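You operate a simulated robot arm through the tools that you are given. There is no shell and no other tool. Be economical: measure what you need, move in short steps, check, and stop when the job is done.

Carry out the task below with a simulated robot arm. There is one attempt and no reset: what you move stays moved.

## Task
Press the bush flush into the silver roller and rack it.
Fine: shut the white latch over it first; lever back, latch open, roller in the green rack. Where these are worked on the way, their far stop is far enough and under half their travel is too little: white latch.

Only the result counts: the job must be done as asked and must still hold three seconds after the hand-in. Knocking over, shifting, dropping, spilling or breaking anything else fails it.

## Robot
A 7-joint arm with a two-finger parallel gripper, fixed in place. Base frame: the origin is at the foot of the arm, x ahead of it, y to its left, z up; the work surface is at about z = 84. Lengths are in cm, angles in rad, forces in N, time in s.
With the tool pointing down near the work surface it reaches from about 24 to 68 cm from the base axis. Its first joint turns from -1.152 to 1.152 rad. Payload 2.4 kg.
The TCP is the grasp point between the finger pads, 3 cm short of the fingertips. In the tool frame z runs along the fingers and y along their closing line. Largest opening 9.4 cm; finger width 2.8, thickness 1; the body of the gripper, 5 by 9.6 cm, starts 5.5 cm behind the TCP.
Orientation is that of the tool frame in the base frame, as [roll, pitch, yaw] about the fixed x, y, z axes, in that order (R = Rz(yaw) Ry(pitch) Rx(roll)). With the fingers straight down and closing along the base's y, the tool's x points along the base's -x, its y along +y and its z along -z.

## Interface
- The arm moves only by the tool servo_tool. Its argument "targets" is a list of rows, each a list of 3 entries, a list of its own where there are three numbers: the turn, a rotation vector about the base's x, y, z in rad, then the shift along the base's x, y, z in cm, then the finger opening in cm, from 0 to 9.4. In form: [[[wx, wy, wz], [tx, ty, tz], jaw], ...]. A call has 1 to 12 rows; each row shifts and turns the commanded pose from where the row before left it. Each row takes 0.2 s and may step no farther than 5 cm and 0.15 rad from the row before; otherwise, or with a gripper value out of range, the whole call is refused. A pose out of reach is approached as far as the arm can. The call stops where the force on the tool passes 70 N (or 10 N more than at its start, if that is more) or the arm is blocked; 0.2 s more then pass. The fingers move at their own pace (about 15.3 cm/s each) and stop on an object; they squeeze with about 39 N. The grip force told is the motor's: it shows also when the fingers shut on nothing. Time passes only in rows, and 0.2 s behind the last, so rows that do not move let the fingers close. It gives the time, the measured TCP pose, the force on the tool (base axes), the opening and the grip force at its end, in the units of the frame above (readings bear some noise), with the torque about the TCP (base axes, N m) and any sound that the robot's microphone picked up.
- Cameras (640 x 400 px; columns grow to the right, rows downward): "scene" is fixed at [5.25, 49.01, 144.62]; the picture's right is [-0.47, -0.88, 0.00], its down [-0.49, 0.26, -0.83] and it looks along [0.74, -0.39, -0.55] (base axes); focal length 322 px, centre (320, 200). "wrist" rides on the gripper at [7.6, 1.4, -10.2] in the tool frame; the picture's right is [-0.18, 0.98, 0.00], its down [-0.75, -0.14, -0.64] and it looks along [-0.63, -0.12, 0.77] (tool axes); focal length 243 px, centre (320, 200). There is no depth. A picture from a camera that has moved, and an enlarged one, comes with that camera's place and axes in the base frame and with its lens. The place of the scene camera against the robot may be out by one fixed shift of up to 1.2 cm in any direction.
- snapshot(camera): a new picture of that camera. The clock stands still meanwhile.
- enlarge(camera, box): a new picture of the part [left, top, right, bottom] of that camera's present view, enlarged. The clock stands still meanwhile.
- finish_job(): hands the job in; it is judged then, once.

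Go step by step. Nothing tells you positions but the pictures and the camera data: compare them with the known pose of the tool, close in by small moves and look again before you grip or let go. The budget is 120 turns and 76 pictures, counting those below and the enlarged ones. Unless the task says otherwise, let go and move clear before handing in, and close with one line.

The tools are called after "Call:" as name(argument=value, ...) on one line, values as JSON. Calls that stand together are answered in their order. servo_tool: Moves the arm, as the interface text tells. Its arguments: {"type":"object","properties":{"targets":{"type":"array"}},"required":["targets"]} The other tools are called the same way: snapshot (camera) takes a picture; enlarge (camera, box) takes an enlarged picture of a part of a camera's view; finish_job () hands the job in.

At the start:

```text
time_s: 0.0
eef_pos: [41.4, 0.56, 118.53]
tcp_rot: [-3.141, -0.001, -3.14]
ft_force: [-0.2, -0.3, -0.4]
wrist_torque: [0.01, 0.0, -0.02]
gripper_width: 9.4
gripper_force: 0.0
```

scene: 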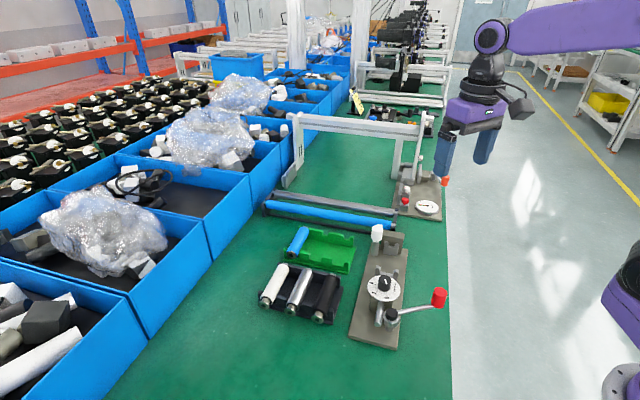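
wrist: 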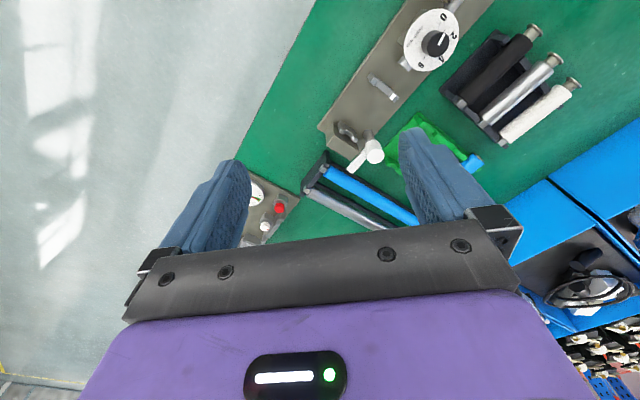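

I see a press station with a red-knobbed lever, a white latch and a dial, a rack of three rollers (white, silver, black) and a green rack. I'll look closer first.

Call:
enlarge(camera="scene", box=[240, 210, 460, 350])

Call:
enlarge(camera="wrist", box=[300, 0, 620, 200])

Call:
enlarge(camera="scene", box=[340, 215, 450, 285])

```text
2.86 times, centred on (350, 280) of scene
camera zoom: at [5.25, 49.01, 144.62], right [-0.47, -0.88, 0.0], down [-0.49, 0.26, -0.83], along [0.74, -0.39, -0.55], focal length 922 px, centre (234, -29)
```

zoom: 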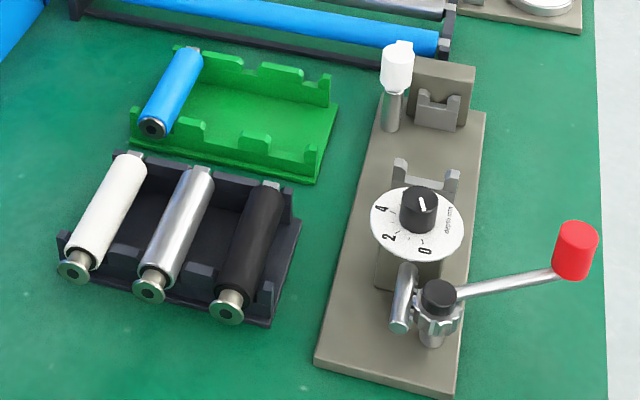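

```text
2.00 times, centred on (460, 100) of wrist
camera zoom: at [33.84, 2.02, 128.58], right [0.18, 0.98, 0.0], down [0.75, -0.14, 0.64], along [0.63, -0.12, -0.77], focal length 485 px, centre (40, 400)
```

zoom: 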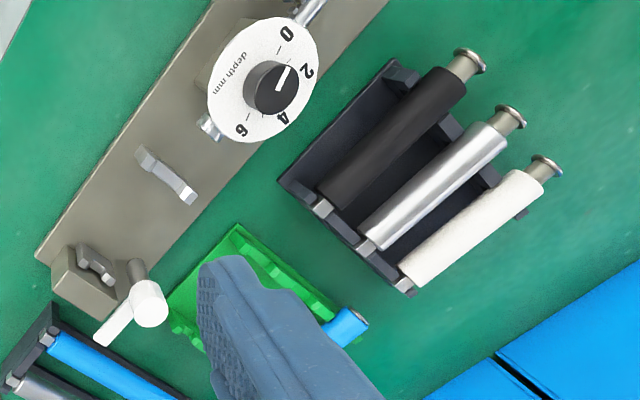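

```text
5.71 times, centred on (395, 250) of scene
camera zoom: at [5.25, 49.01, 144.62], right [-0.47, -0.88, 0.0], down [-0.49, 0.26, -0.83], along [0.74, -0.39, -0.55], focal length 1843 px, centre (-109, -86)
```

zoom: 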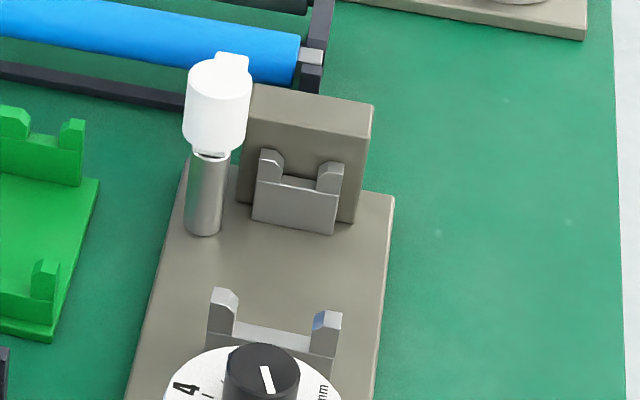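

The rollers and the press axis both run about -45° in the base frame. I'll turn the tool to match and move to a viewing spot.

Call:
servo_tool(targets=[[[0, 0, -0.131], [-0.9, 4, -0.6], 9.4], [[0, 0, -0.131], [-0.9, 4, -0.6], 9.4], [[0, 0, -0.131], [-0.9, 4, -0.6], 9.4], [[0, 0, -0.131], [-0.9, 4, -0.6], 9.4], [[0, 0, -0.131], [-0.9, 4, -0.6], 9.4], [[0, 0, -0.131], [-0.9, 4, -0.6], 9.4]])

Call:
snapshot(camera="wrist")

```text
time_s: 1.4
eef_pos: [35.92, 24.55, 114.73]
tcp_rot: [3.141, 0.0, 2.355]
ft_force: [-0.3, 0.8, -1.2]
wrist_torque: [0.0, 0.0, 0.05]
gripper_width: 9.39
gripper_force: 0.0
```

```text
70 pictures are left
camera wrist: at [31.6, 31.02, 124.94], right [0.83, 0.56, 0.0], down [0.43, -0.63, 0.64], along [0.36, -0.53, -0.77], focal length 243 px, centre (320, 200)
```

wrist: 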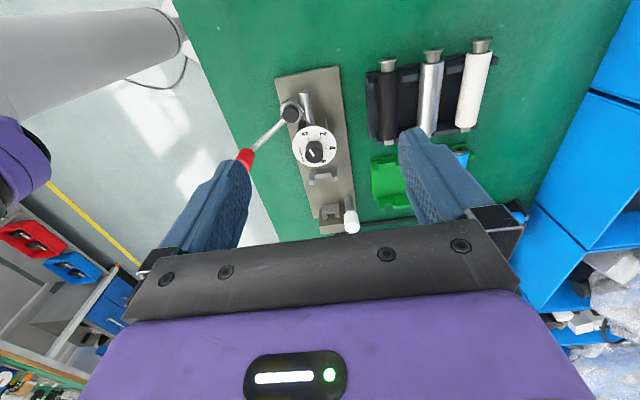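

The view takes in the press and both racks. I'll enlarge it for measurement.

Call:
enlarge(camera="wrist", box=[230, 60, 390, 160])

Call:
enlarge(camera="wrist", box=[260, 140, 420, 240])

Call:
enlarge(camera="wrist", box=[350, 30, 510, 130])

```text
4.00 times, centred on (310, 110) of wrist
camera zoom: at [31.6, 31.02, 124.94], right [0.83, 0.56, 0.0], down [0.43, -0.63, 0.64], along [0.36, -0.53, -0.77], focal length 970 px, centre (360, 560)
```

zoom: 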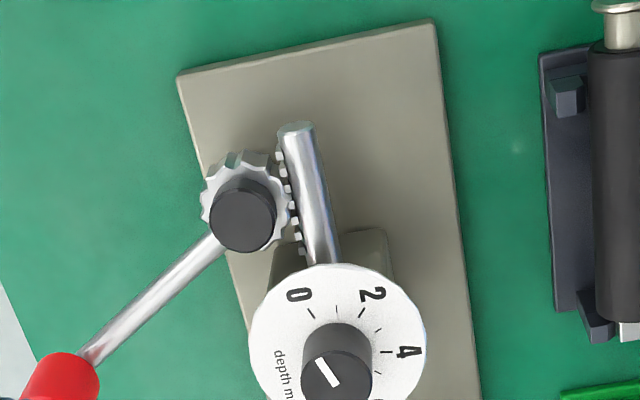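

```text
4.00 times, centred on (340, 190) of wrist
camera zoom: at [31.6, 31.02, 124.94], right [0.83, 0.56, 0.0], down [0.43, -0.63, 0.64], along [0.36, -0.53, -0.77], focal length 970 px, centre (240, 240)
```

zoom: 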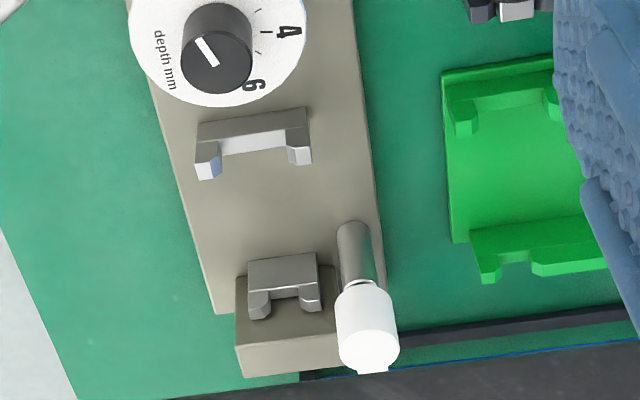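

```text
4.00 times, centred on (430, 80) of wrist
camera zoom: at [31.6, 31.02, 124.94], right [0.83, 0.56, 0.0], down [0.43, -0.63, 0.64], along [0.36, -0.53, -0.77], focal length 970 px, centre (-120, 680)
```

zoom: 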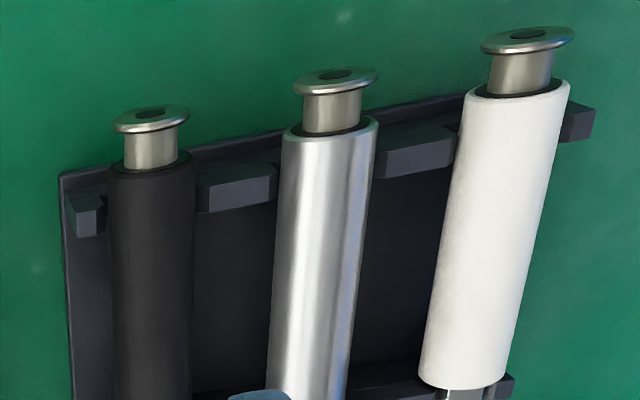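

I want closer views of the ram area and cradles before handling anything.

Call:
enlarge(camera="scene", box=[350, 260, 430, 310])

Call:
enlarge(camera="scene", box=[255, 255, 351, 315])

Call:
enlarge(camera="scene", box=[270, 215, 366, 275])

```text
8.00 times, centred on (390, 285) of scene
camera zoom: at [5.25, 49.01, 144.61], right [-0.47, -0.88, 0.0], down [-0.49, 0.26, -0.83], along [0.74, -0.39, -0.55], focal length 2580 px, centre (-240, -480)
```

zoom: 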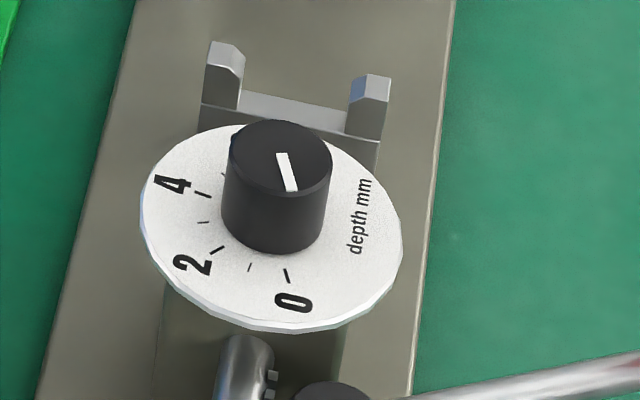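

```text
6.67 times, centred on (303, 285) of scene
camera zoom: at [5.25, 49.01, 144.61], right [-0.47, -0.88, 0.0], down [-0.49, 0.26, -0.83], along [0.74, -0.39, -0.55], focal length 2150 px, centre (433, -367)
```

zoom: 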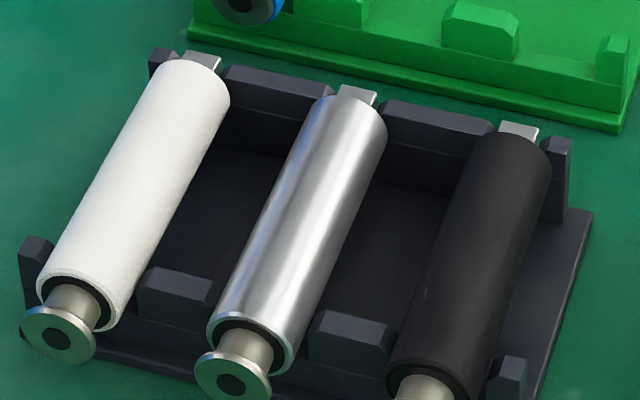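

```text
6.67 times, centred on (318, 245) of scene
camera zoom: at [5.25, 49.01, 144.61], right [-0.47, -0.88, 0.0], down [-0.49, 0.26, -0.83], along [0.74, -0.39, -0.55], focal length 2150 px, centre (333, -100)
```

zoom: 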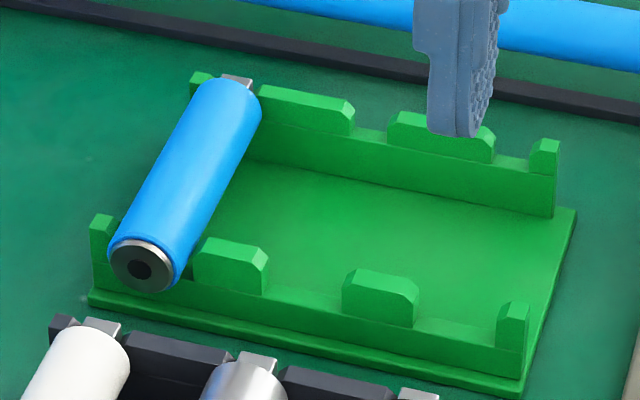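

The dial pointer is at 0 and the silver roller's axis lies near z 87.5, centred at about (51.8, 30.3). I'll move above it with the opening reduced so I don't touch its neighbours.

Call:
servo_tool(targets=[[[0, 0, 0], [3.2, 1.15, -2], 6], [[0, 0, 0], [3.2, 1.15, -2], 5.4], [[0, 0, 0], [3.2, 1.15, -2], 5.4], [[0, 0, 0], [3.2, 1.15, -3], 5.4], [[0, 0, 0.018], [3.1, 1.15, -3.7], 5.4]])

Call:
snapshot(camera="wrist")

Call:
enlarge(camera="scene", box=[240, 200, 400, 320])

```text
time_s: 2.6
eef_pos: [51.97, 30.48, 102.08]
tcp_rot: [3.141, -0.001, 2.373]
ft_force: [-0.3, 0.4, -0.6]
wrist_torque: [-0.01, -0.02, 0.02]
gripper_width: 5.41
gripper_force: 0.1
```

```text
63 pictures are left
camera wrist: at [47.53, 36.76, 112.23], right [0.81, 0.58, 0.0], down [0.44, -0.62, 0.64], along [0.37, -0.52, -0.77], focal length 243 px, centre (320, 200)
```

wrist: 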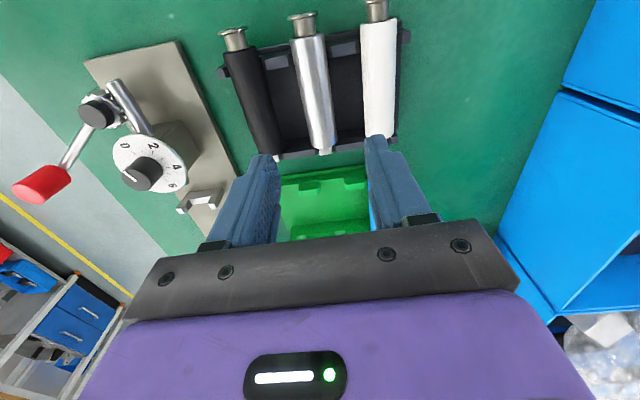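

```text
3.33 times, centred on (320, 260) of scene
camera zoom: at [5.24, 49.01, 144.62], right [-0.47, -0.88, 0.0], down [-0.49, 0.26, -0.83], along [0.74, -0.39, -0.55], focal length 1075 px, centre (320, 0)
```

zoom: 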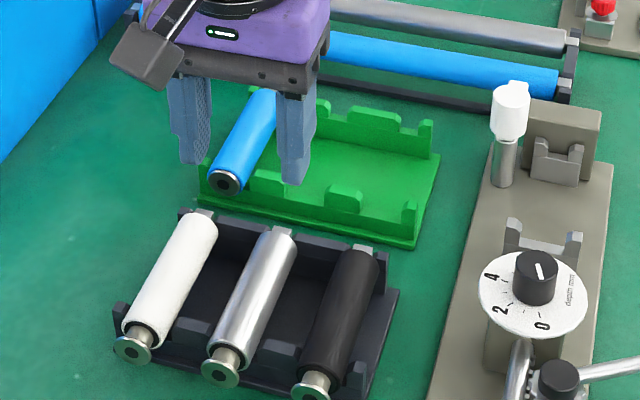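

Call:
enlarge(camera="wrist", box=[210, 0, 418, 160])

```text
2.50 times, centred on (314, 80) of wrist
camera zoom: at [47.53, 36.76, 112.23], right [0.81, 0.58, 0.0], down [0.44, -0.62, 0.64], along [0.37, -0.52, -0.77], focal length 606 px, centre (335, 500)
```

zoom: 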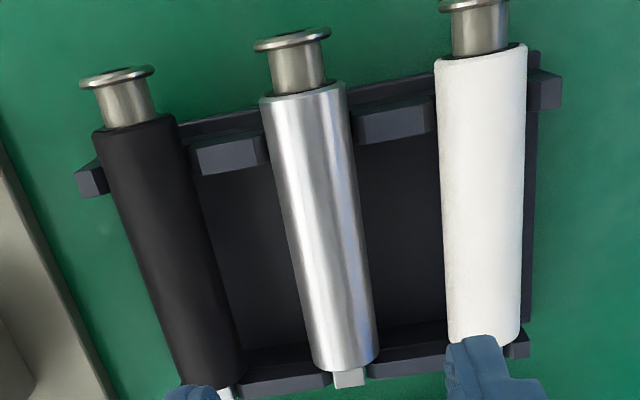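

Silver roller mid is about (51.7, 30.3), with the axis at about -45.4°. I'll descend to just above the roller and check the alignment.

Call:
servo_tool(targets=[[[0, 0, -0.022], [-0.25, -0.2, -3], 5], [[0, 0, 0], [0, 0, -4], 5], [[0, 0, 0], [0, 0, -2.2], 5]])

Call:
snapshot(camera="wrist")

Call:
enlarge(camera="scene", box=[250, 220, 378, 316])

```text
time_s: 3.4
eef_pos: [51.65, 30.19, 92.86]
tcp_rot: [-3.142, 0.0, 2.352]
ft_force: [0.5, 0.6, -0.7]
wrist_torque: [-0.01, 0.02, -0.02]
gripper_width: 4.98
gripper_force: 0.0
```

```text
60 pictures are left
camera wrist: at [47.34, 36.61, 103.05], right [0.83, 0.56, 0.0], down [0.43, -0.63, 0.64], along [0.36, -0.53, -0.77], focal length 243 px, centre (320, 200)
```

wrist: 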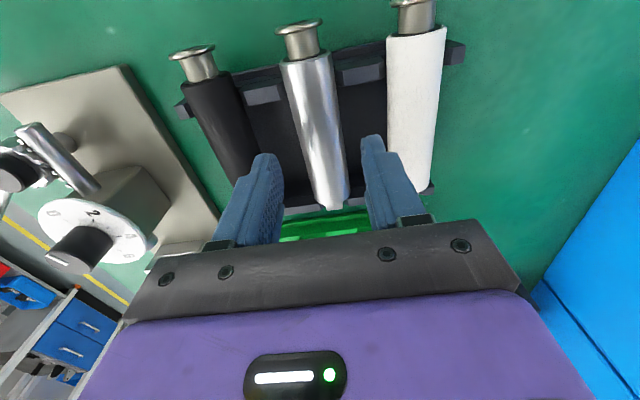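

```text
4.17 times, centred on (314, 268) of scene
camera zoom: at [5.25, 49.01, 144.62], right [-0.47, -0.88, 0.0], down [-0.49, 0.26, -0.83], along [0.74, -0.39, -0.55], focal length 1344 px, centre (345, -83)
```

zoom: 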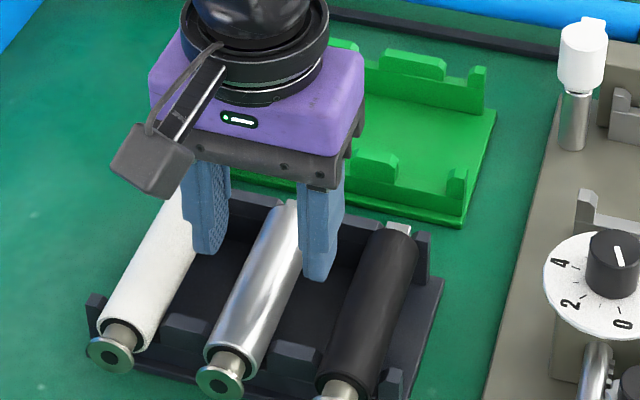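

The fingers straddle the silver roller centrally with clearance on both sides. I'll go down and grip.

Call:
servo_tool(targets=[[[0, 0, 0], [0, 0, -2.2], 5], [[0, 0, 0], [0, 0, -2.0], 5], [[0, 0, 0], [0, 0, 0], 2.4], [[0, 0, 0], [0, 0, 0], 2.4], [[0, 0, 0], [0, 0, 0], 2.4]])

Call:
snapshot(camera="wrist")

```text
time_s: 4.6
eef_pos: [51.81, 30.05, 88.63]
tcp_rot: [3.14, 0.001, 2.351]
ft_force: [4.3, 4.8, 0.8]
wrist_torque: [0.01, -0.02, 0.4]
gripper_width: 2.9
gripper_force: 39.5
```

```text
58 pictures are left
camera wrist: at [47.37, 36.64, 98.9], right [0.83, 0.56, 0.0], down [0.43, -0.63, 0.64], along [0.36, -0.53, -0.77], focal length 243 px, centre (320, 200)
```

wrist: 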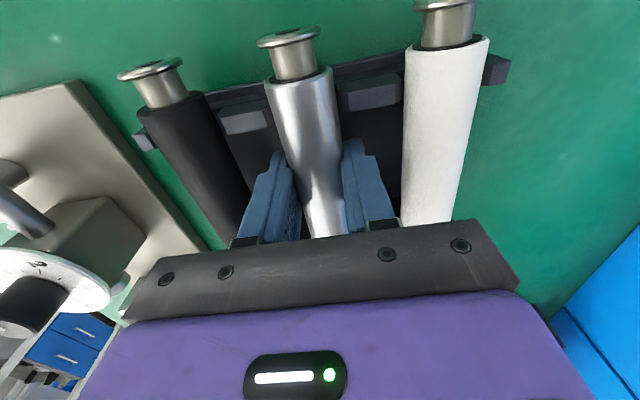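

The roller is held at mid body (width 2.9). I'll lift it straight up and check.

Call:
servo_tool(targets=[[[0, 0, 0], [0, 0, 2], 2.4], [[0, 0, 0], [0, 0, 3], 2.4], [[0, 0, 0], [0, 0, 4], 2.4], [[0, 0, 0], [0, 0, 4], 2.4]])

Call:
enlarge(camera="scene", box=[240, 200, 400, 320])

Call:
snapshot(camera="wrist")

```text
time_s: 5.6
eef_pos: [51.42, 30.2, 101.71]
tcp_rot: [-3.141, 0.002, 2.35]
ft_force: [-0.2, 0.7, -0.3]
wrist_torque: [0.02, -0.01, 0.01]
gripper_width: 2.4
gripper_force: 0.0
```

```text
3.33 times, centred on (320, 260) of scene
camera zoom: at [5.25, 49.01, 144.62], right [-0.47, -0.88, 0.0], down [-0.49, 0.26, -0.83], along [0.74, -0.39, -0.55], focal length 1075 px, centre (320, 0)
```

zoom: 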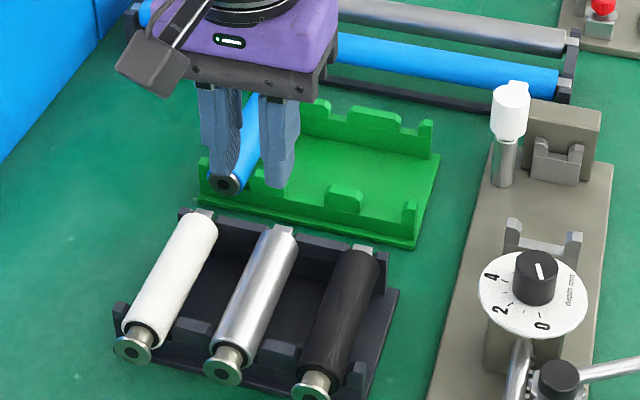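

```text
56 pictures are left
camera wrist: at [47.27, 36.59, 111.87], right [0.83, 0.56, 0.0], down [0.43, -0.63, 0.64], along [0.36, -0.53, -0.77], focal length 243 px, centre (320, 200)
```

wrist: 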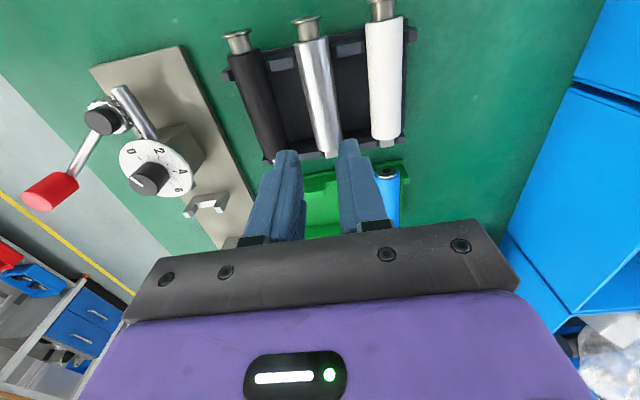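

The grip slipped off and the roller is still seated in its rack. I'll re-grip lower with a full closing command and lift slowly.

Call:
servo_tool(targets=[[[0, 0, 0], [0.15, 0, -4], 5], [[0, 0, 0], [0.1, 0, -4], 5], [[0, 0, 0], [0, 0, -3], 5], [[0, 0, 0], [0, 0, -1.6], 5], [[0, 0, 0], [0, 0, -0.7], 5]])

Call:
enlarge(camera="scene", box=[255, 230, 351, 302])

```text
time_s: 6.8
eef_pos: [51.86, 30.25, 88.32]
tcp_rot: [-3.141, -0.001, 2.353]
ft_force: [-0.4, -0.2, 0.7]
wrist_torque: [0.01, 0.03, -0.01]
gripper_width: 5.0
gripper_force: 0.1
```

```text
5.56 times, centred on (303, 266) of scene
camera zoom: at [5.25, 49.01, 144.62], right [-0.47, -0.88, 0.0], down [-0.49, 0.26, -0.83], along [0.74, -0.39, -0.55], focal length 1792 px, centre (414, -167)
```

zoom: 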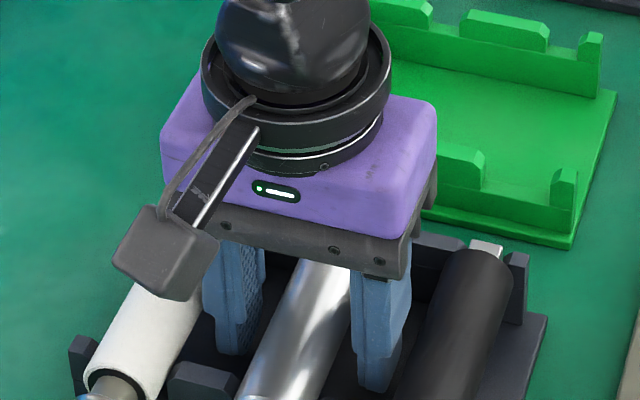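

Call:
servo_tool(targets=[[[0, 0, 0], [0, 0, -0.6], 5], [[0, 0, 0], [0, 0, 0], 0], [[0, 0, 0], [0, 0, 0], 0], [[0, 0, 0], [0, 0, 0], 0]])

Call:
servo_tool(targets=[[[0, 0, 0], [0, 0, 0.3], 0], [[0, 0, 0], [0, 0, 0.4], 0], [[0, 0, 0], [0, 0, 0.5], 0]])

```text
time_s: 7.8
eef_pos: [51.87, 30.12, 87.77]
tcp_rot: [3.141, 0.0, 2.354]
ft_force: [-1.3, -0.4, 2.0]
wrist_torque: [0.01, 0.09, 0.06]
gripper_width: 3.36
gripper_force: 39.3
```

```text
time_s: 8.6
eef_pos: [51.74, 30.16, 88.97]
tcp_rot: [3.142, 0.001, 2.353]
ft_force: [-0.3, 0.8, -2.7]
wrist_torque: [-0.01, -0.05, -0.04]
gripper_width: 3.35
gripper_force: 38.6
```

The opening is now 3.36, which is the full diameter, so the roller is properly held. I'll lift it and look.

Call:
servo_tool(targets=[[[0, 0, 0], [0, 0, 2], 0], [[0, 0, 0], [0, 0, 3], 0], [[0, 0, 0], [0, 0, 4], 0], [[0, 0, 0], [0, 0, 4], 0]])

Call:
snapshot(camera="wrist")

Call:
enlarge(camera="scene", box=[240, 180, 400, 300])

```text
time_s: 9.6
eef_pos: [51.95, 30.14, 101.99]
tcp_rot: [3.142, -0.001, 2.352]
ft_force: [0.0, 0.0, -2.2]
wrist_torque: [0.01, -0.05, -0.02]
gripper_width: 3.37
gripper_force: 38.4
```

```text
54 pictures are left
camera wrist: at [47.57, 36.57, 112.24], right [0.83, 0.56, 0.0], down [0.43, -0.63, 0.64], along [0.36, -0.53, -0.77], focal length 243 px, centre (320, 200)
```

wrist: 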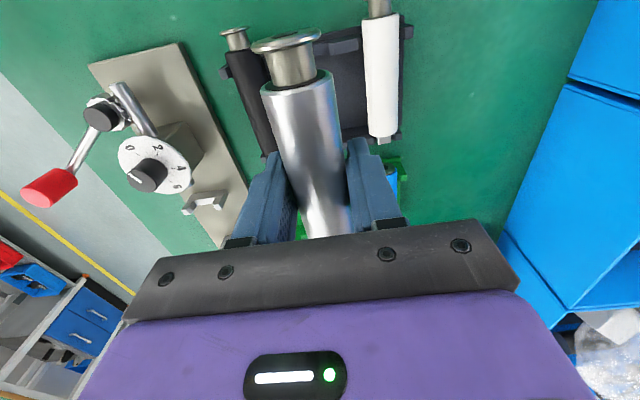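

```text
3.33 times, centred on (320, 240) of scene
camera zoom: at [5.25, 49.01, 144.62], right [-0.47, -0.88, 0.0], down [-0.49, 0.26, -0.83], along [0.74, -0.39, -0.55], focal length 1075 px, centre (320, 67)
```

zoom: 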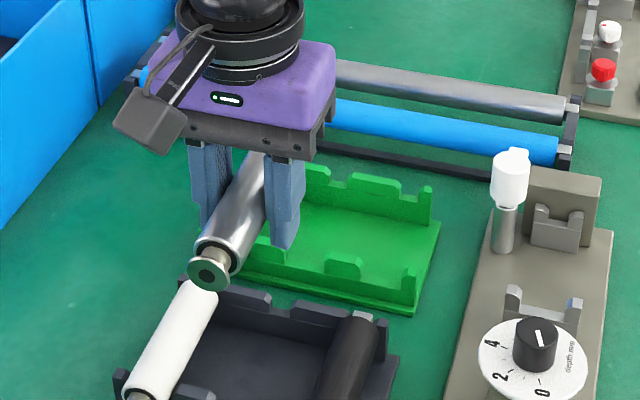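

Call:
enlarge(camera="wrist", box=[80, 70, 272, 240])

```text
2.35 times, centred on (176, 155) of wrist
camera zoom: at [47.57, 36.57, 112.24], right [0.83, 0.56, 0.0], down [0.43, -0.63, 0.64], along [0.36, -0.53, -0.77], focal length 571 px, centre (659, 306)
```

zoom: 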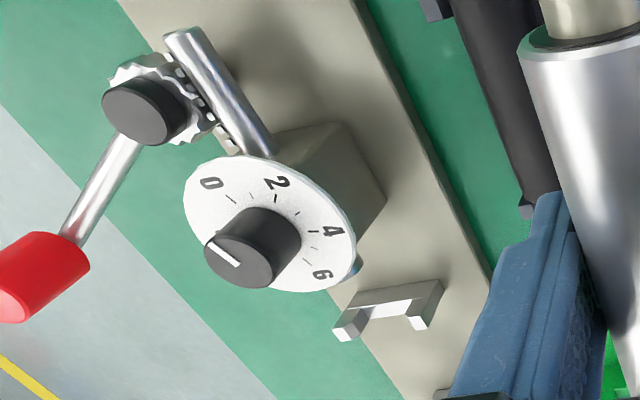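

The roller is held, but at this grip point the gripper body would pass very close to the white latch cap. I'll set the roller back down and re-grip 1.1 cm nearer the flange.

Call:
servo_tool(targets=[[[0, 0, 0], [0, 0, -4], 0], [[0, 0, 0], [0, 0, -4], 0], [[0, 0, 0], [0, 0, -3], 0], [[0, 0, 0], [0, 0, -2], 0], [[0, 0, 0], [0, 0, -1.0], 0]])

```text
time_s: 10.8
eef_pos: [51.8, 30.25, 88.01]
tcp_rot: [-3.141, 0.001, 2.353]
ft_force: [0.1, 1.0, -1.7]
wrist_torque: [-0.01, 0.01, 0.0]
gripper_width: 3.36
gripper_force: 38.7
```

Call:
servo_tool(targets=[[[0, 0, 0], [0, 0, -0.25], 0], [[0, 0, 0], [0, 0, 0], 5], [[0, 0, 0], [0, 0, 0], 5], [[0, 0, 0], [-0.78, 0.78, 0], 5], [[0, 0, 0], [0, 0, -0.1], 5], [[0, 0, 0], [0, 0, 0], 0], [[0, 0, 0], [0, 0, 0], 0], [[0, 0, 0], [0, 0, 0], 0]])

Call:
servo_tool(targets=[[[0, 0, 0], [0, 0, 0.5], 0], [[0, 0, 0], [0, 0, 1], 0], [[0, 0, 0], [0, 0, 2], 0], [[0, 0, 0], [0, 0, 3.5], 0], [[0, 0, 0], [0, 0, 4], 0], [[0, 0, 0], [0, 0, 3], 0]])

Call:
snapshot(camera="wrist")

```text
time_s: 12.6
eef_pos: [51.2, 30.95, 87.67]
tcp_rot: [3.141, 0.0, 2.356]
ft_force: [-0.3, 0.5, 0.3]
wrist_torque: [-0.04, -0.08, -0.02]
gripper_width: 3.35
gripper_force: 39.1
```

```text
time_s: 14.0
eef_pos: [51.22, 30.79, 101.85]
tcp_rot: [3.14, 0.0, 2.352]
ft_force: [0.8, 0.3, -1.8]
wrist_torque: [0.0, 0.0, -0.03]
gripper_width: 3.37
gripper_force: 39.0
```

```text
51 pictures are left
camera wrist: at [46.82, 37.35, 111.95], right [0.83, 0.56, 0.0], down [0.43, -0.63, 0.64], along [0.36, -0.53, -0.77], focal length 243 px, centre (320, 200)
```

wrist: 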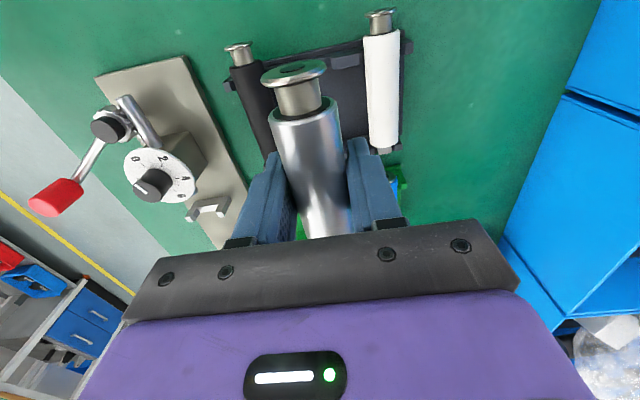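

The grip is balanced. I'll carry the roller to above the press seat at about (48.95, 7.5).

Call:
servo_tool(targets=[[[0, 0, 0], [-0.454, -4.654, 0], 0], [[0, 0, 0], [-0.454, -4.654, 0], 0], [[0, 0, 0], [-0.454, -4.654, 0], 0], [[0, 0, 0], [-0.454, -4.654, 0], 0], [[0, 0, 0], [-0.454, -4.654, 0], 0], [[0, 0, 0], [0, 0, -3], 0], [[0, 0, 0], [0, 0, 0], 0]])

Call:
enlarge(camera="scene", box=[330, 190, 458, 286])

Call:
snapshot(camera="wrist")

```text
time_s: 15.6
eef_pos: [48.87, 7.82, 98.7]
tcp_rot: [-3.14, 0.001, 2.354]
ft_force: [-0.2, 0.0, -2.5]
wrist_torque: [0.02, -0.01, 0.01]
gripper_width: 3.38
gripper_force: 38.9
```

```text
4.17 times, centred on (394, 238) of scene
camera zoom: at [5.25, 49.01, 144.62], right [-0.47, -0.88, 0.0], down [-0.49, 0.26, -0.83], along [0.74, -0.39, -0.55], focal length 1344 px, centre (12, 42)
```

zoom: 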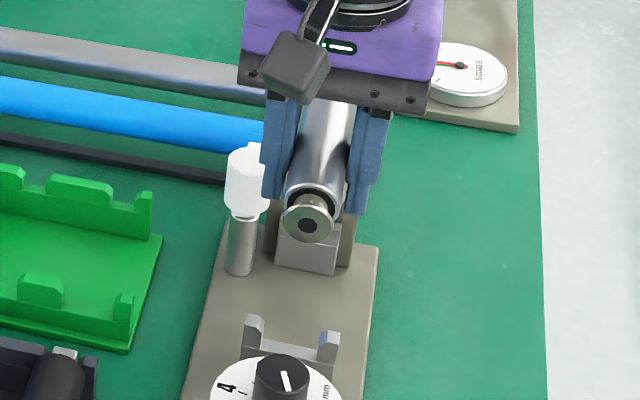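

```text
49 pictures are left
camera wrist: at [44.56, 14.16, 108.8], right [0.83, 0.56, 0.0], down [0.43, -0.63, 0.64], along [0.36, -0.53, -0.77], focal length 243 px, centre (320, 200)
```

wrist: 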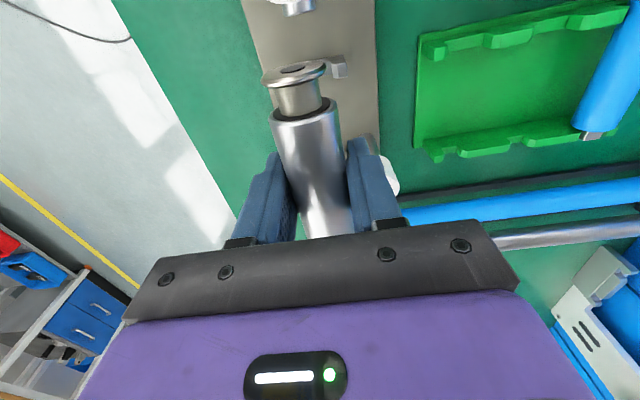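

Call:
servo_tool(targets=[[[0, 0, 0], [0.05, -0.15, -3], 0], [[0, 0, 0], [0, 0, -2.7], 0], [[0, 0, 0], [0, 0, 0], 0]])

Call:
enlarge(camera="scene", box=[350, 200, 446, 272])

Call:
enlarge(camera="wrist", box=[220, 0, 412, 120])

```text
time_s: 16.4
eef_pos: [49.02, 7.46, 92.9]
tcp_rot: [3.141, 0.0, 2.352]
ft_force: [-0.7, 0.2, -2.5]
wrist_torque: [0.02, 0.0, -0.03]
gripper_width: 3.37
gripper_force: 39.1
```

```text
5.56 times, centred on (398, 236) of scene
camera zoom: at [5.25, 49.01, 144.62], right [-0.47, -0.88, 0.0], down [-0.49, 0.26, -0.83], along [0.74, -0.39, -0.55], focal length 1792 px, centre (-113, 0)
```

zoom: 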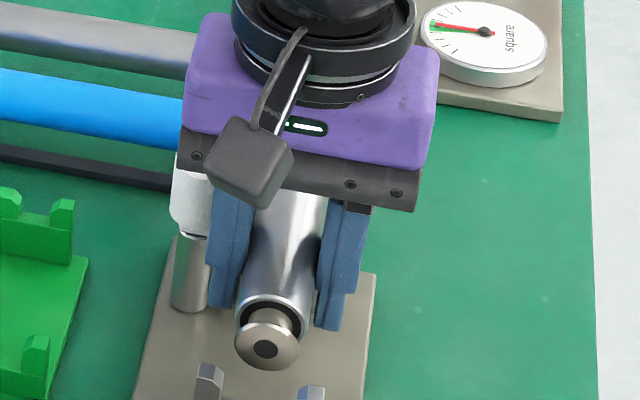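

```text
3.33 times, centred on (316, 60) of wrist
camera zoom: at [44.68, 13.96, 103.06], right [0.83, 0.56, 0.0], down [0.43, -0.63, 0.64], along [0.36, -0.53, -0.77], focal length 809 px, centre (333, 667)
```

zoom: 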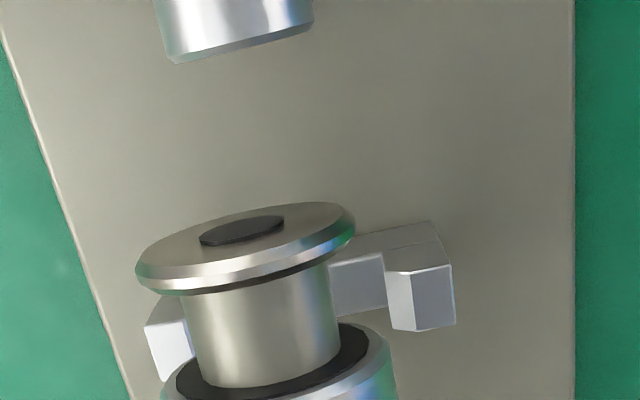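

The roller is centred over the cradle to within about 1 mm. I'll lower it slowly and watch the force.

Call:
servo_tool(targets=[[[0, 0, 0], [0, 0, -1.2], 0], [[0, 0, 0], [0, 0, -1.2], 0], [[0, 0, 0], [0, 0, -0.5], 0], [[0, 0, 0], [0, 0, 0], 0]])

Call:
enlarge(camera="wrist", box=[220, 0, 412, 120])

Call:
enlarge(camera="scene", box=[350, 205, 446, 277])

```text
time_s: 17.4
eef_pos: [49.0, 7.53, 90.11]
tcp_rot: [3.139, 0.003, 2.353]
ft_force: [1.9, 0.6, 14.4]
wrist_torque: [-0.75, -0.75, 0.11]
gripper_width: 3.34
gripper_force: 38.9
```

```text
3.33 times, centred on (316, 60) of wrist
camera zoom: at [44.7, 13.94, 100.26], right [0.83, 0.56, 0.0], down [0.43, -0.63, 0.64], along [0.36, -0.53, -0.77], focal length 809 px, centre (333, 667)
```

zoom: 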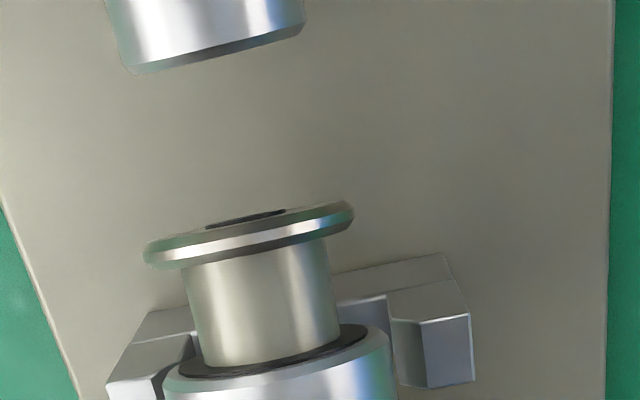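

```text
5.56 times, centred on (398, 241) of scene
camera zoom: at [5.22, 49.01, 144.62], right [-0.47, -0.88, 0.0], down [-0.49, 0.26, -0.83], along [0.74, -0.39, -0.55], focal length 1792 px, centre (-113, -28)
```

zoom: 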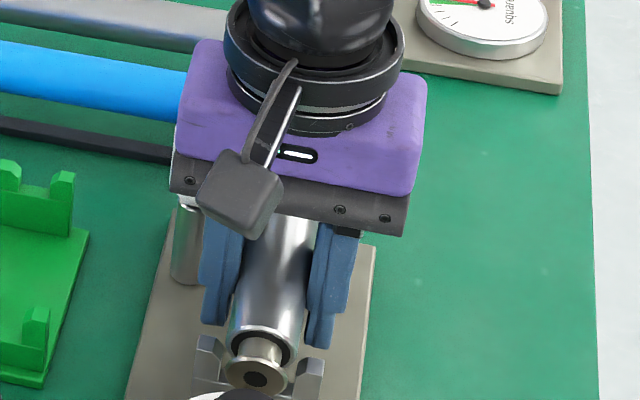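

The contact torque puts the stub tip about 7.5 cm ahead, so it has probably landed on top of the backstop block. I'll lift clear and look at the far cradle again to fix the axial position.

Call:
servo_tool(targets=[[[0, 0, 0], [0, 0, 3], 0], [[0, 0, 0], [0, 0, 4], 0], [[0, 0, 0], [-1.6, 3.4, 3], 0], [[0, 0, 0], [-1.6, 3.4, 2], 0], [[0, 0, 0], [-1.6, 3.4, 2], 0], [[0, 0, 0], [-1.6, 3.4, 0], 0], [[0, 0, 0], [0, 0, 0], 0]])

Call:
enlarge(camera="wrist", box=[210, 60, 402, 240])

Call:
enlarge(camera="scene", box=[364, 220, 428, 268])

```text
time_s: 19.0
eef_pos: [42.55, 21.08, 103.98]
tcp_rot: [3.141, 0.001, 2.352]
ft_force: [0.0, 0.5, -2.8]
wrist_torque: [-0.01, -0.03, -0.03]
gripper_width: 3.38
gripper_force: 39.2
```

```text
2.22 times, centred on (306, 150) of wrist
camera zoom: at [38.16, 27.54, 114.13], right [0.83, 0.56, 0.0], down [0.43, -0.63, 0.64], along [0.36, -0.53, -0.77], focal length 539 px, centre (351, 311)
```

zoom: 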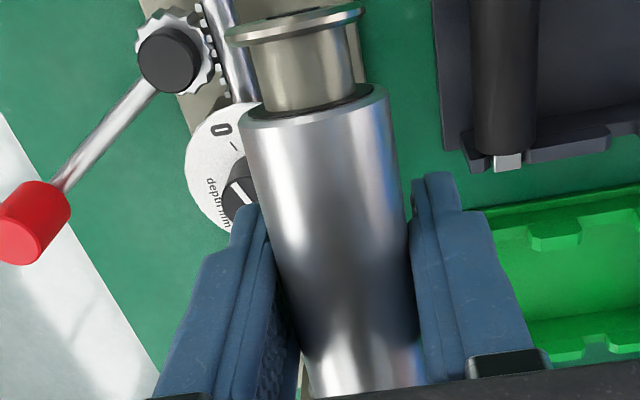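

```text
8.33 times, centred on (396, 244) of scene
camera zoom: at [5.25, 49.01, 144.62], right [-0.47, -0.88, 0.0], down [-0.49, 0.26, -0.83], along [0.74, -0.39, -0.55], focal length 2688 px, centre (-313, -167)
```

zoom: 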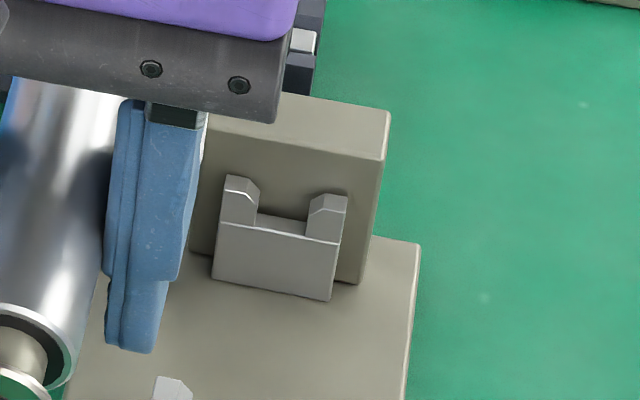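

The block stands behind a 1 cm thick cradle, so I was about 0.8 cm too far forward. I'll return with that correction and lower again.

Call:
servo_tool(targets=[[[0, 0, 0], [1.45, -3.25, 0], 0], [[0, 0, 0], [1.45, -3.25, -2], 0], [[0, 0, 0], [1.45, -3.25, -2], 0], [[0, 0, 0], [1.45, -3.25, -3], 0], [[0, 0, 0], [0, 0, -3], 0], [[0, 0, 0], [0, 0, 0], 0]])

Call:
servo_tool(targets=[[[0, 0, 0], [0, 0, -1.5], 0], [[0, 0, 0], [0, 0, -1.5], 0], [[0, 0, 0], [0, 0, -0.6], 0], [[0, 0, 0], [0, 0, 0], 0]])

Call:
enlarge(camera="wrist", box=[220, 0, 412, 120])

```text
time_s: 20.4
eef_pos: [48.34, 8.09, 94.01]
tcp_rot: [-3.141, -0.001, 2.352]
ft_force: [0.2, 0.1, -1.8]
wrist_torque: [0.02, 0.0, -0.01]
gripper_width: 3.38
gripper_force: 38.9
```

```text
time_s: 21.4
eef_pos: [48.33, 8.05, 90.44]
tcp_rot: [-3.141, -0.001, 2.353]
ft_force: [-0.3, -0.1, -2.4]
wrist_torque: [0.0, 0.01, -0.01]
gripper_width: 3.37
gripper_force: 38.7
```

```text
3.33 times, centred on (316, 60) of wrist
camera zoom: at [44.01, 14.54, 100.6], right [0.83, 0.56, 0.0], down [0.43, -0.63, 0.64], along [0.36, -0.53, -0.77], focal length 809 px, centre (333, 667)
```

zoom: 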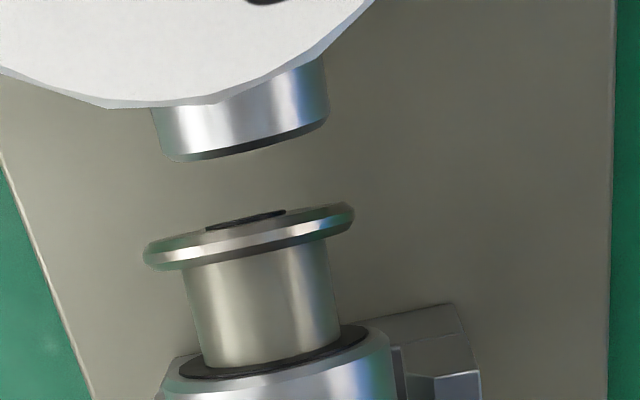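

There's still a gap to the ram and the axis lines up. I'll continue down in small steps.

Call:
servo_tool(targets=[[[0, 0, 0], [0, 0, -0.5], 0], [[0, 0, 0], [0, 0, -0.4], 0], [[0, 0, 0], [0, 0, 0], 0]])

Call:
servo_tool(targets=[[[0, 0, 0], [0, 0, -0.4], 0], [[0, 0, 0], [0, 0, -0.3], 0], [[0, 0, 0], [0, 0, 0], 0]])

Call:
enlarge(camera="wrist", box=[220, 0, 412, 120])

```text
time_s: 22.2
eef_pos: [48.31, 8.08, 89.5]
tcp_rot: [-3.141, 0.0, 2.354]
ft_force: [0.4, -0.6, -2.1]
wrist_torque: [-0.03, -0.02, 0.02]
gripper_width: 3.35
gripper_force: 39.4
```

```text
time_s: 23.0
eef_pos: [48.37, 7.98, 88.81]
tcp_rot: [-3.141, 0.002, 2.353]
ft_force: [-0.4, -0.4, -2.5]
wrist_torque: [0.01, 0.03, 0.0]
gripper_width: 3.37
gripper_force: 39.2
```

```text
3.33 times, centred on (316, 60) of wrist
camera zoom: at [44.0, 14.55, 99.0], right [0.83, 0.56, 0.0], down [0.43, -0.63, 0.64], along [0.36, -0.53, -0.77], focal length 809 px, centre (333, 667)
```

zoom: 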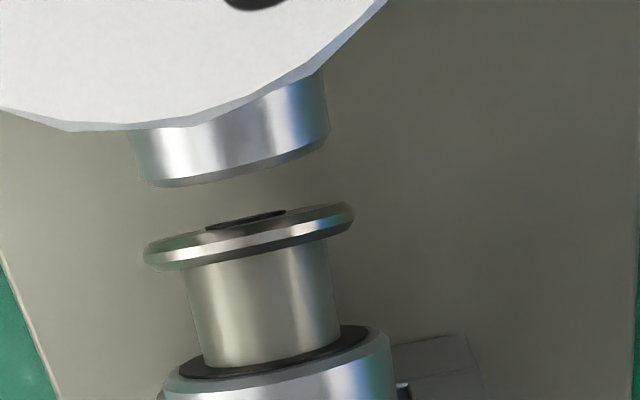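

Call:
servo_tool(targets=[[[0, 0, 0], [0, 0, -0.3], 0], [[0, 0, 0], [0, 0, 0], 0]])

Call:
servo_tool(targets=[[[0, 0, 0], [0, 0, -0.3], 0], [[0, 0, 0], [0, 0, 0], 0]])

```text
time_s: 23.6
eef_pos: [48.29, 8.06, 88.62]
tcp_rot: [3.14, 0.0, 2.352]
ft_force: [-4.7, -0.8, 21.9]
wrist_torque: [0.48, 0.57, 0.14]
gripper_width: 3.36
gripper_force: 39.3
```

```text
time_s: 24.2
eef_pos: [48.33, 8.1, 88.26]
tcp_rot: [3.138, 0.003, 2.351]
ft_force: [1.9, 0.3, 22.3]
wrist_torque: [0.53, 0.52, -0.06]
gripper_width: 3.36
gripper_force: 39.3
```

Call:
enlarge(camera="scene", box=[350, 215, 446, 287])

Call:
enlarge(camera="wrist", box=[240, 30, 400, 150])

```text
5.56 times, centred on (398, 251) of scene
camera zoom: at [5.21, 49.0, 144.62], right [-0.47, -0.88, 0.0], down [-0.49, 0.26, -0.83], along [0.74, -0.39, -0.55], focal length 1792 px, centre (-113, -83)
```

zoom: 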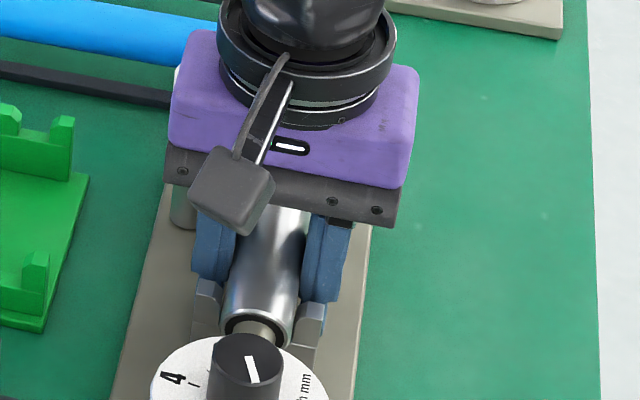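

```text
3.33 times, centred on (320, 90) of wrist
camera zoom: at [44.06, 14.56, 98.5], right [0.83, 0.56, 0.0], down [0.43, -0.64, 0.64], along [0.36, -0.53, -0.77], focal length 809 px, centre (320, 567)
```

zoom: 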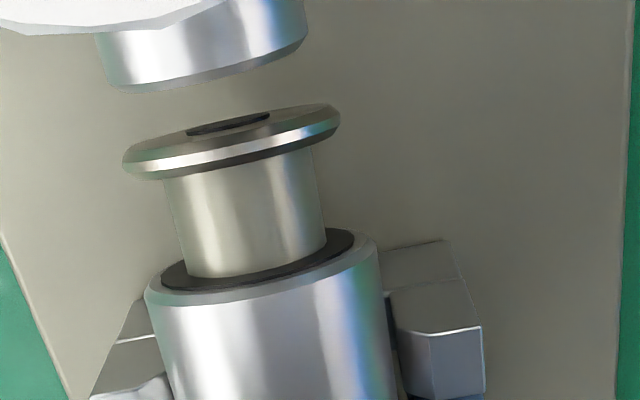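

The body sits between the front prongs and is in contact. I'll release, rise and inspect.

Call:
servo_tool(targets=[[[0, 0, 0], [0, 0, 0], 3.6], [[0, 0, 0], [0, 0, 0], 5], [[0, 0, 0], [0, 0, 0], 5], [[0, 0, 0], [0, 0, 2], 5], [[0, 0, 0], [0, 0, 4], 5], [[0, 0, 0], [0, 0, 4], 5], [[0, 0, 0], [-3, 3, 2], 5], [[0, 0, 0], [-3, 3, 1], 5], [[0, 0, 0], [-3, 3, 1], 5]])

Call:
snapshot(camera="wrist")

Call:
enlarge(camera="scene", box=[350, 215, 446, 287])

```text
time_s: 26.2
eef_pos: [39.16, 17.1, 102.34]
tcp_rot: [-3.141, 0.0, 2.351]
ft_force: [0.3, -0.2, 0.2]
wrist_torque: [-0.03, -0.02, -0.02]
gripper_width: 4.97
gripper_force: 0.1
```

```text
38 pictures are left
camera wrist: at [35.01, 23.57, 112.53], right [0.83, 0.56, 0.0], down [0.43, -0.63, 0.64], along [0.36, -0.53, -0.77], focal length 243 px, centre (320, 200)
```

wrist: 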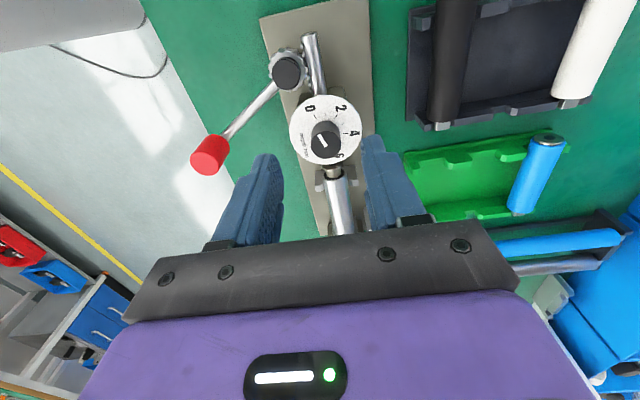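

```text
5.56 times, centred on (398, 251) of scene
camera zoom: at [5.25, 49.01, 144.62], right [-0.47, -0.88, 0.0], down [-0.49, 0.26, -0.83], along [0.74, -0.39, -0.55], focal length 1792 px, centre (-113, -83)
```

zoom: 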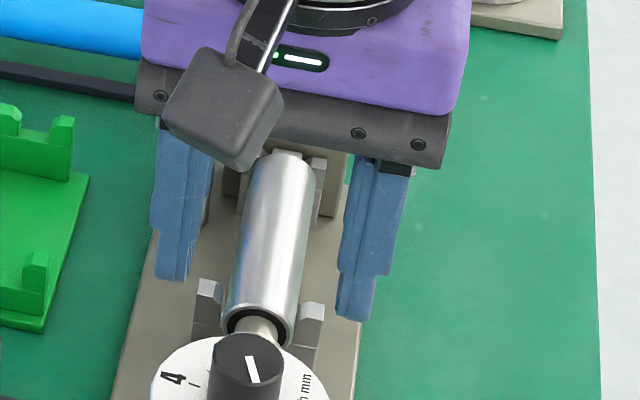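

The roller is seated with its stub in the far cradle. Next I'll look at the white latch from above.

Call:
servo_tool(targets=[[[0, 0, 0], [3.63, -2.08, 0], 5], [[0, 0, 0], [3.63, -2.08, 0], 5], [[0, 0, 0], [3.63, -2.08, 0], 5], [[0, 0, 0], [3.63, -2.08, 0], 5], [[0, 0, 0], [0, 0, 0], 5]])

Call:
enlarge(camera="wrist", box=[220, 30, 420, 190])

Call:
enlarge(camera="scene", box=[340, 205, 420, 265])

```text
time_s: 27.4
eef_pos: [53.79, 8.73, 102.21]
tcp_rot: [-3.141, 0.0, 2.353]
ft_force: [0.6, 0.5, 0.8]
wrist_torque: [-0.02, 0.03, 0.03]
gripper_width: 5.01
gripper_force: 0.0
```

```text
2.50 times, centred on (320, 110) of wrist
camera zoom: at [49.56, 15.16, 112.4], right [0.83, 0.56, 0.0], down [0.43, -0.63, 0.64], along [0.36, -0.53, -0.77], focal length 606 px, centre (320, 425)
```

zoom: 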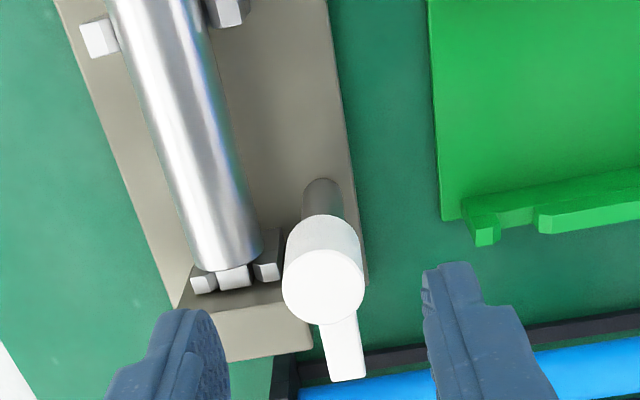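

```text
6.67 times, centred on (380, 235) of scene
camera zoom: at [5.25, 49.01, 144.62], right [-0.47, -0.88, 0.0], down [-0.49, 0.26, -0.83], along [0.74, -0.39, -0.55], focal length 2150 px, centre (-80, -33)
```

zoom: 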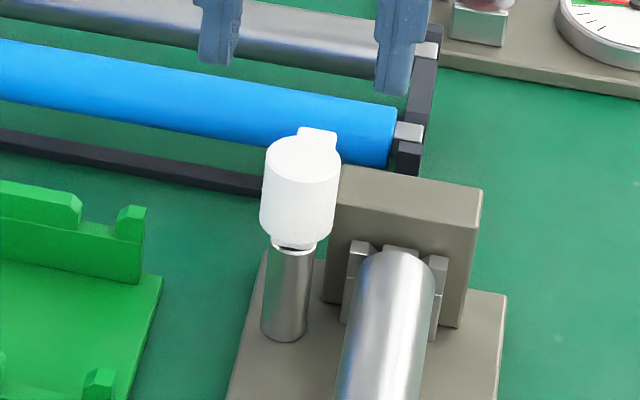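

Cap centre is about (55.1, 7.2) with its top at z 93.4, and the arm points away along the press axis. I'll close the fingers and lower them beside the arm to push it clockwise.

Call:
servo_tool(targets=[[[0, 0, 0], [2.5, -1.1, 0], 0], [[0, 0, 0], [2.6, -1.17, 0], 0], [[0, 0, 0], [0, 0, -3], 0], [[0, 0, 0], [0, 0, 0], 0]])

Call:
enlarge(camera="wrist", box=[220, 30, 420, 190])

Call:
enlarge(camera="scene", box=[320, 170, 448, 266])

```text
time_s: 28.4
eef_pos: [59.01, 6.57, 99.21]
tcp_rot: [-3.14, -0.001, 2.353]
ft_force: [0.6, -0.1, 0.2]
wrist_torque: [0.02, -0.01, 0.02]
gripper_width: 0.0
gripper_force: 32.9
```

```text
2.50 times, centred on (320, 110) of wrist
camera zoom: at [54.66, 12.96, 109.39], right [0.83, 0.56, 0.0], down [0.43, -0.63, 0.64], along [0.36, -0.53, -0.77], focal length 606 px, centre (320, 425)
```

zoom: 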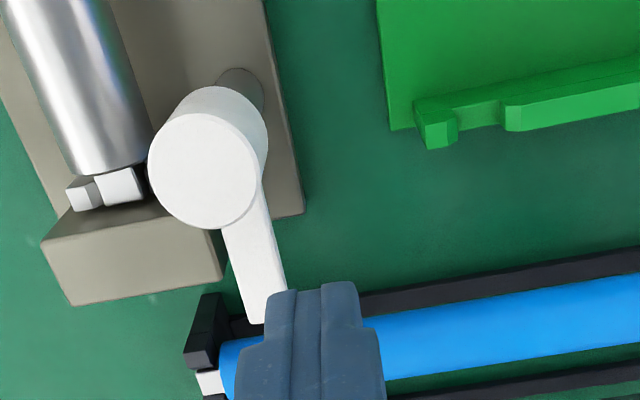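

```text
4.17 times, centred on (384, 218) of scene
camera zoom: at [5.25, 49.01, 144.62], right [-0.47, -0.88, 0.0], down [-0.49, 0.26, -0.83], along [0.74, -0.39, -0.55], focal length 1344 px, centre (53, 125)
```

zoom: 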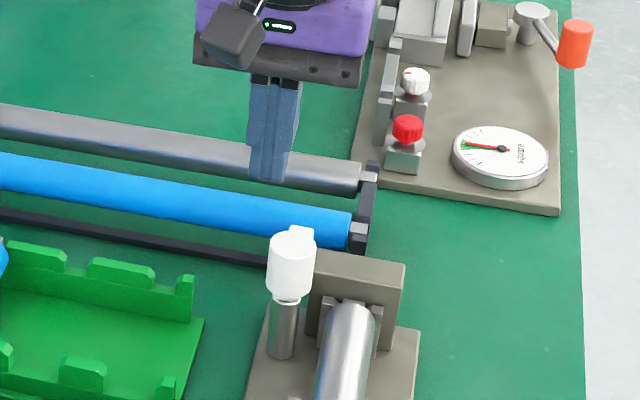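

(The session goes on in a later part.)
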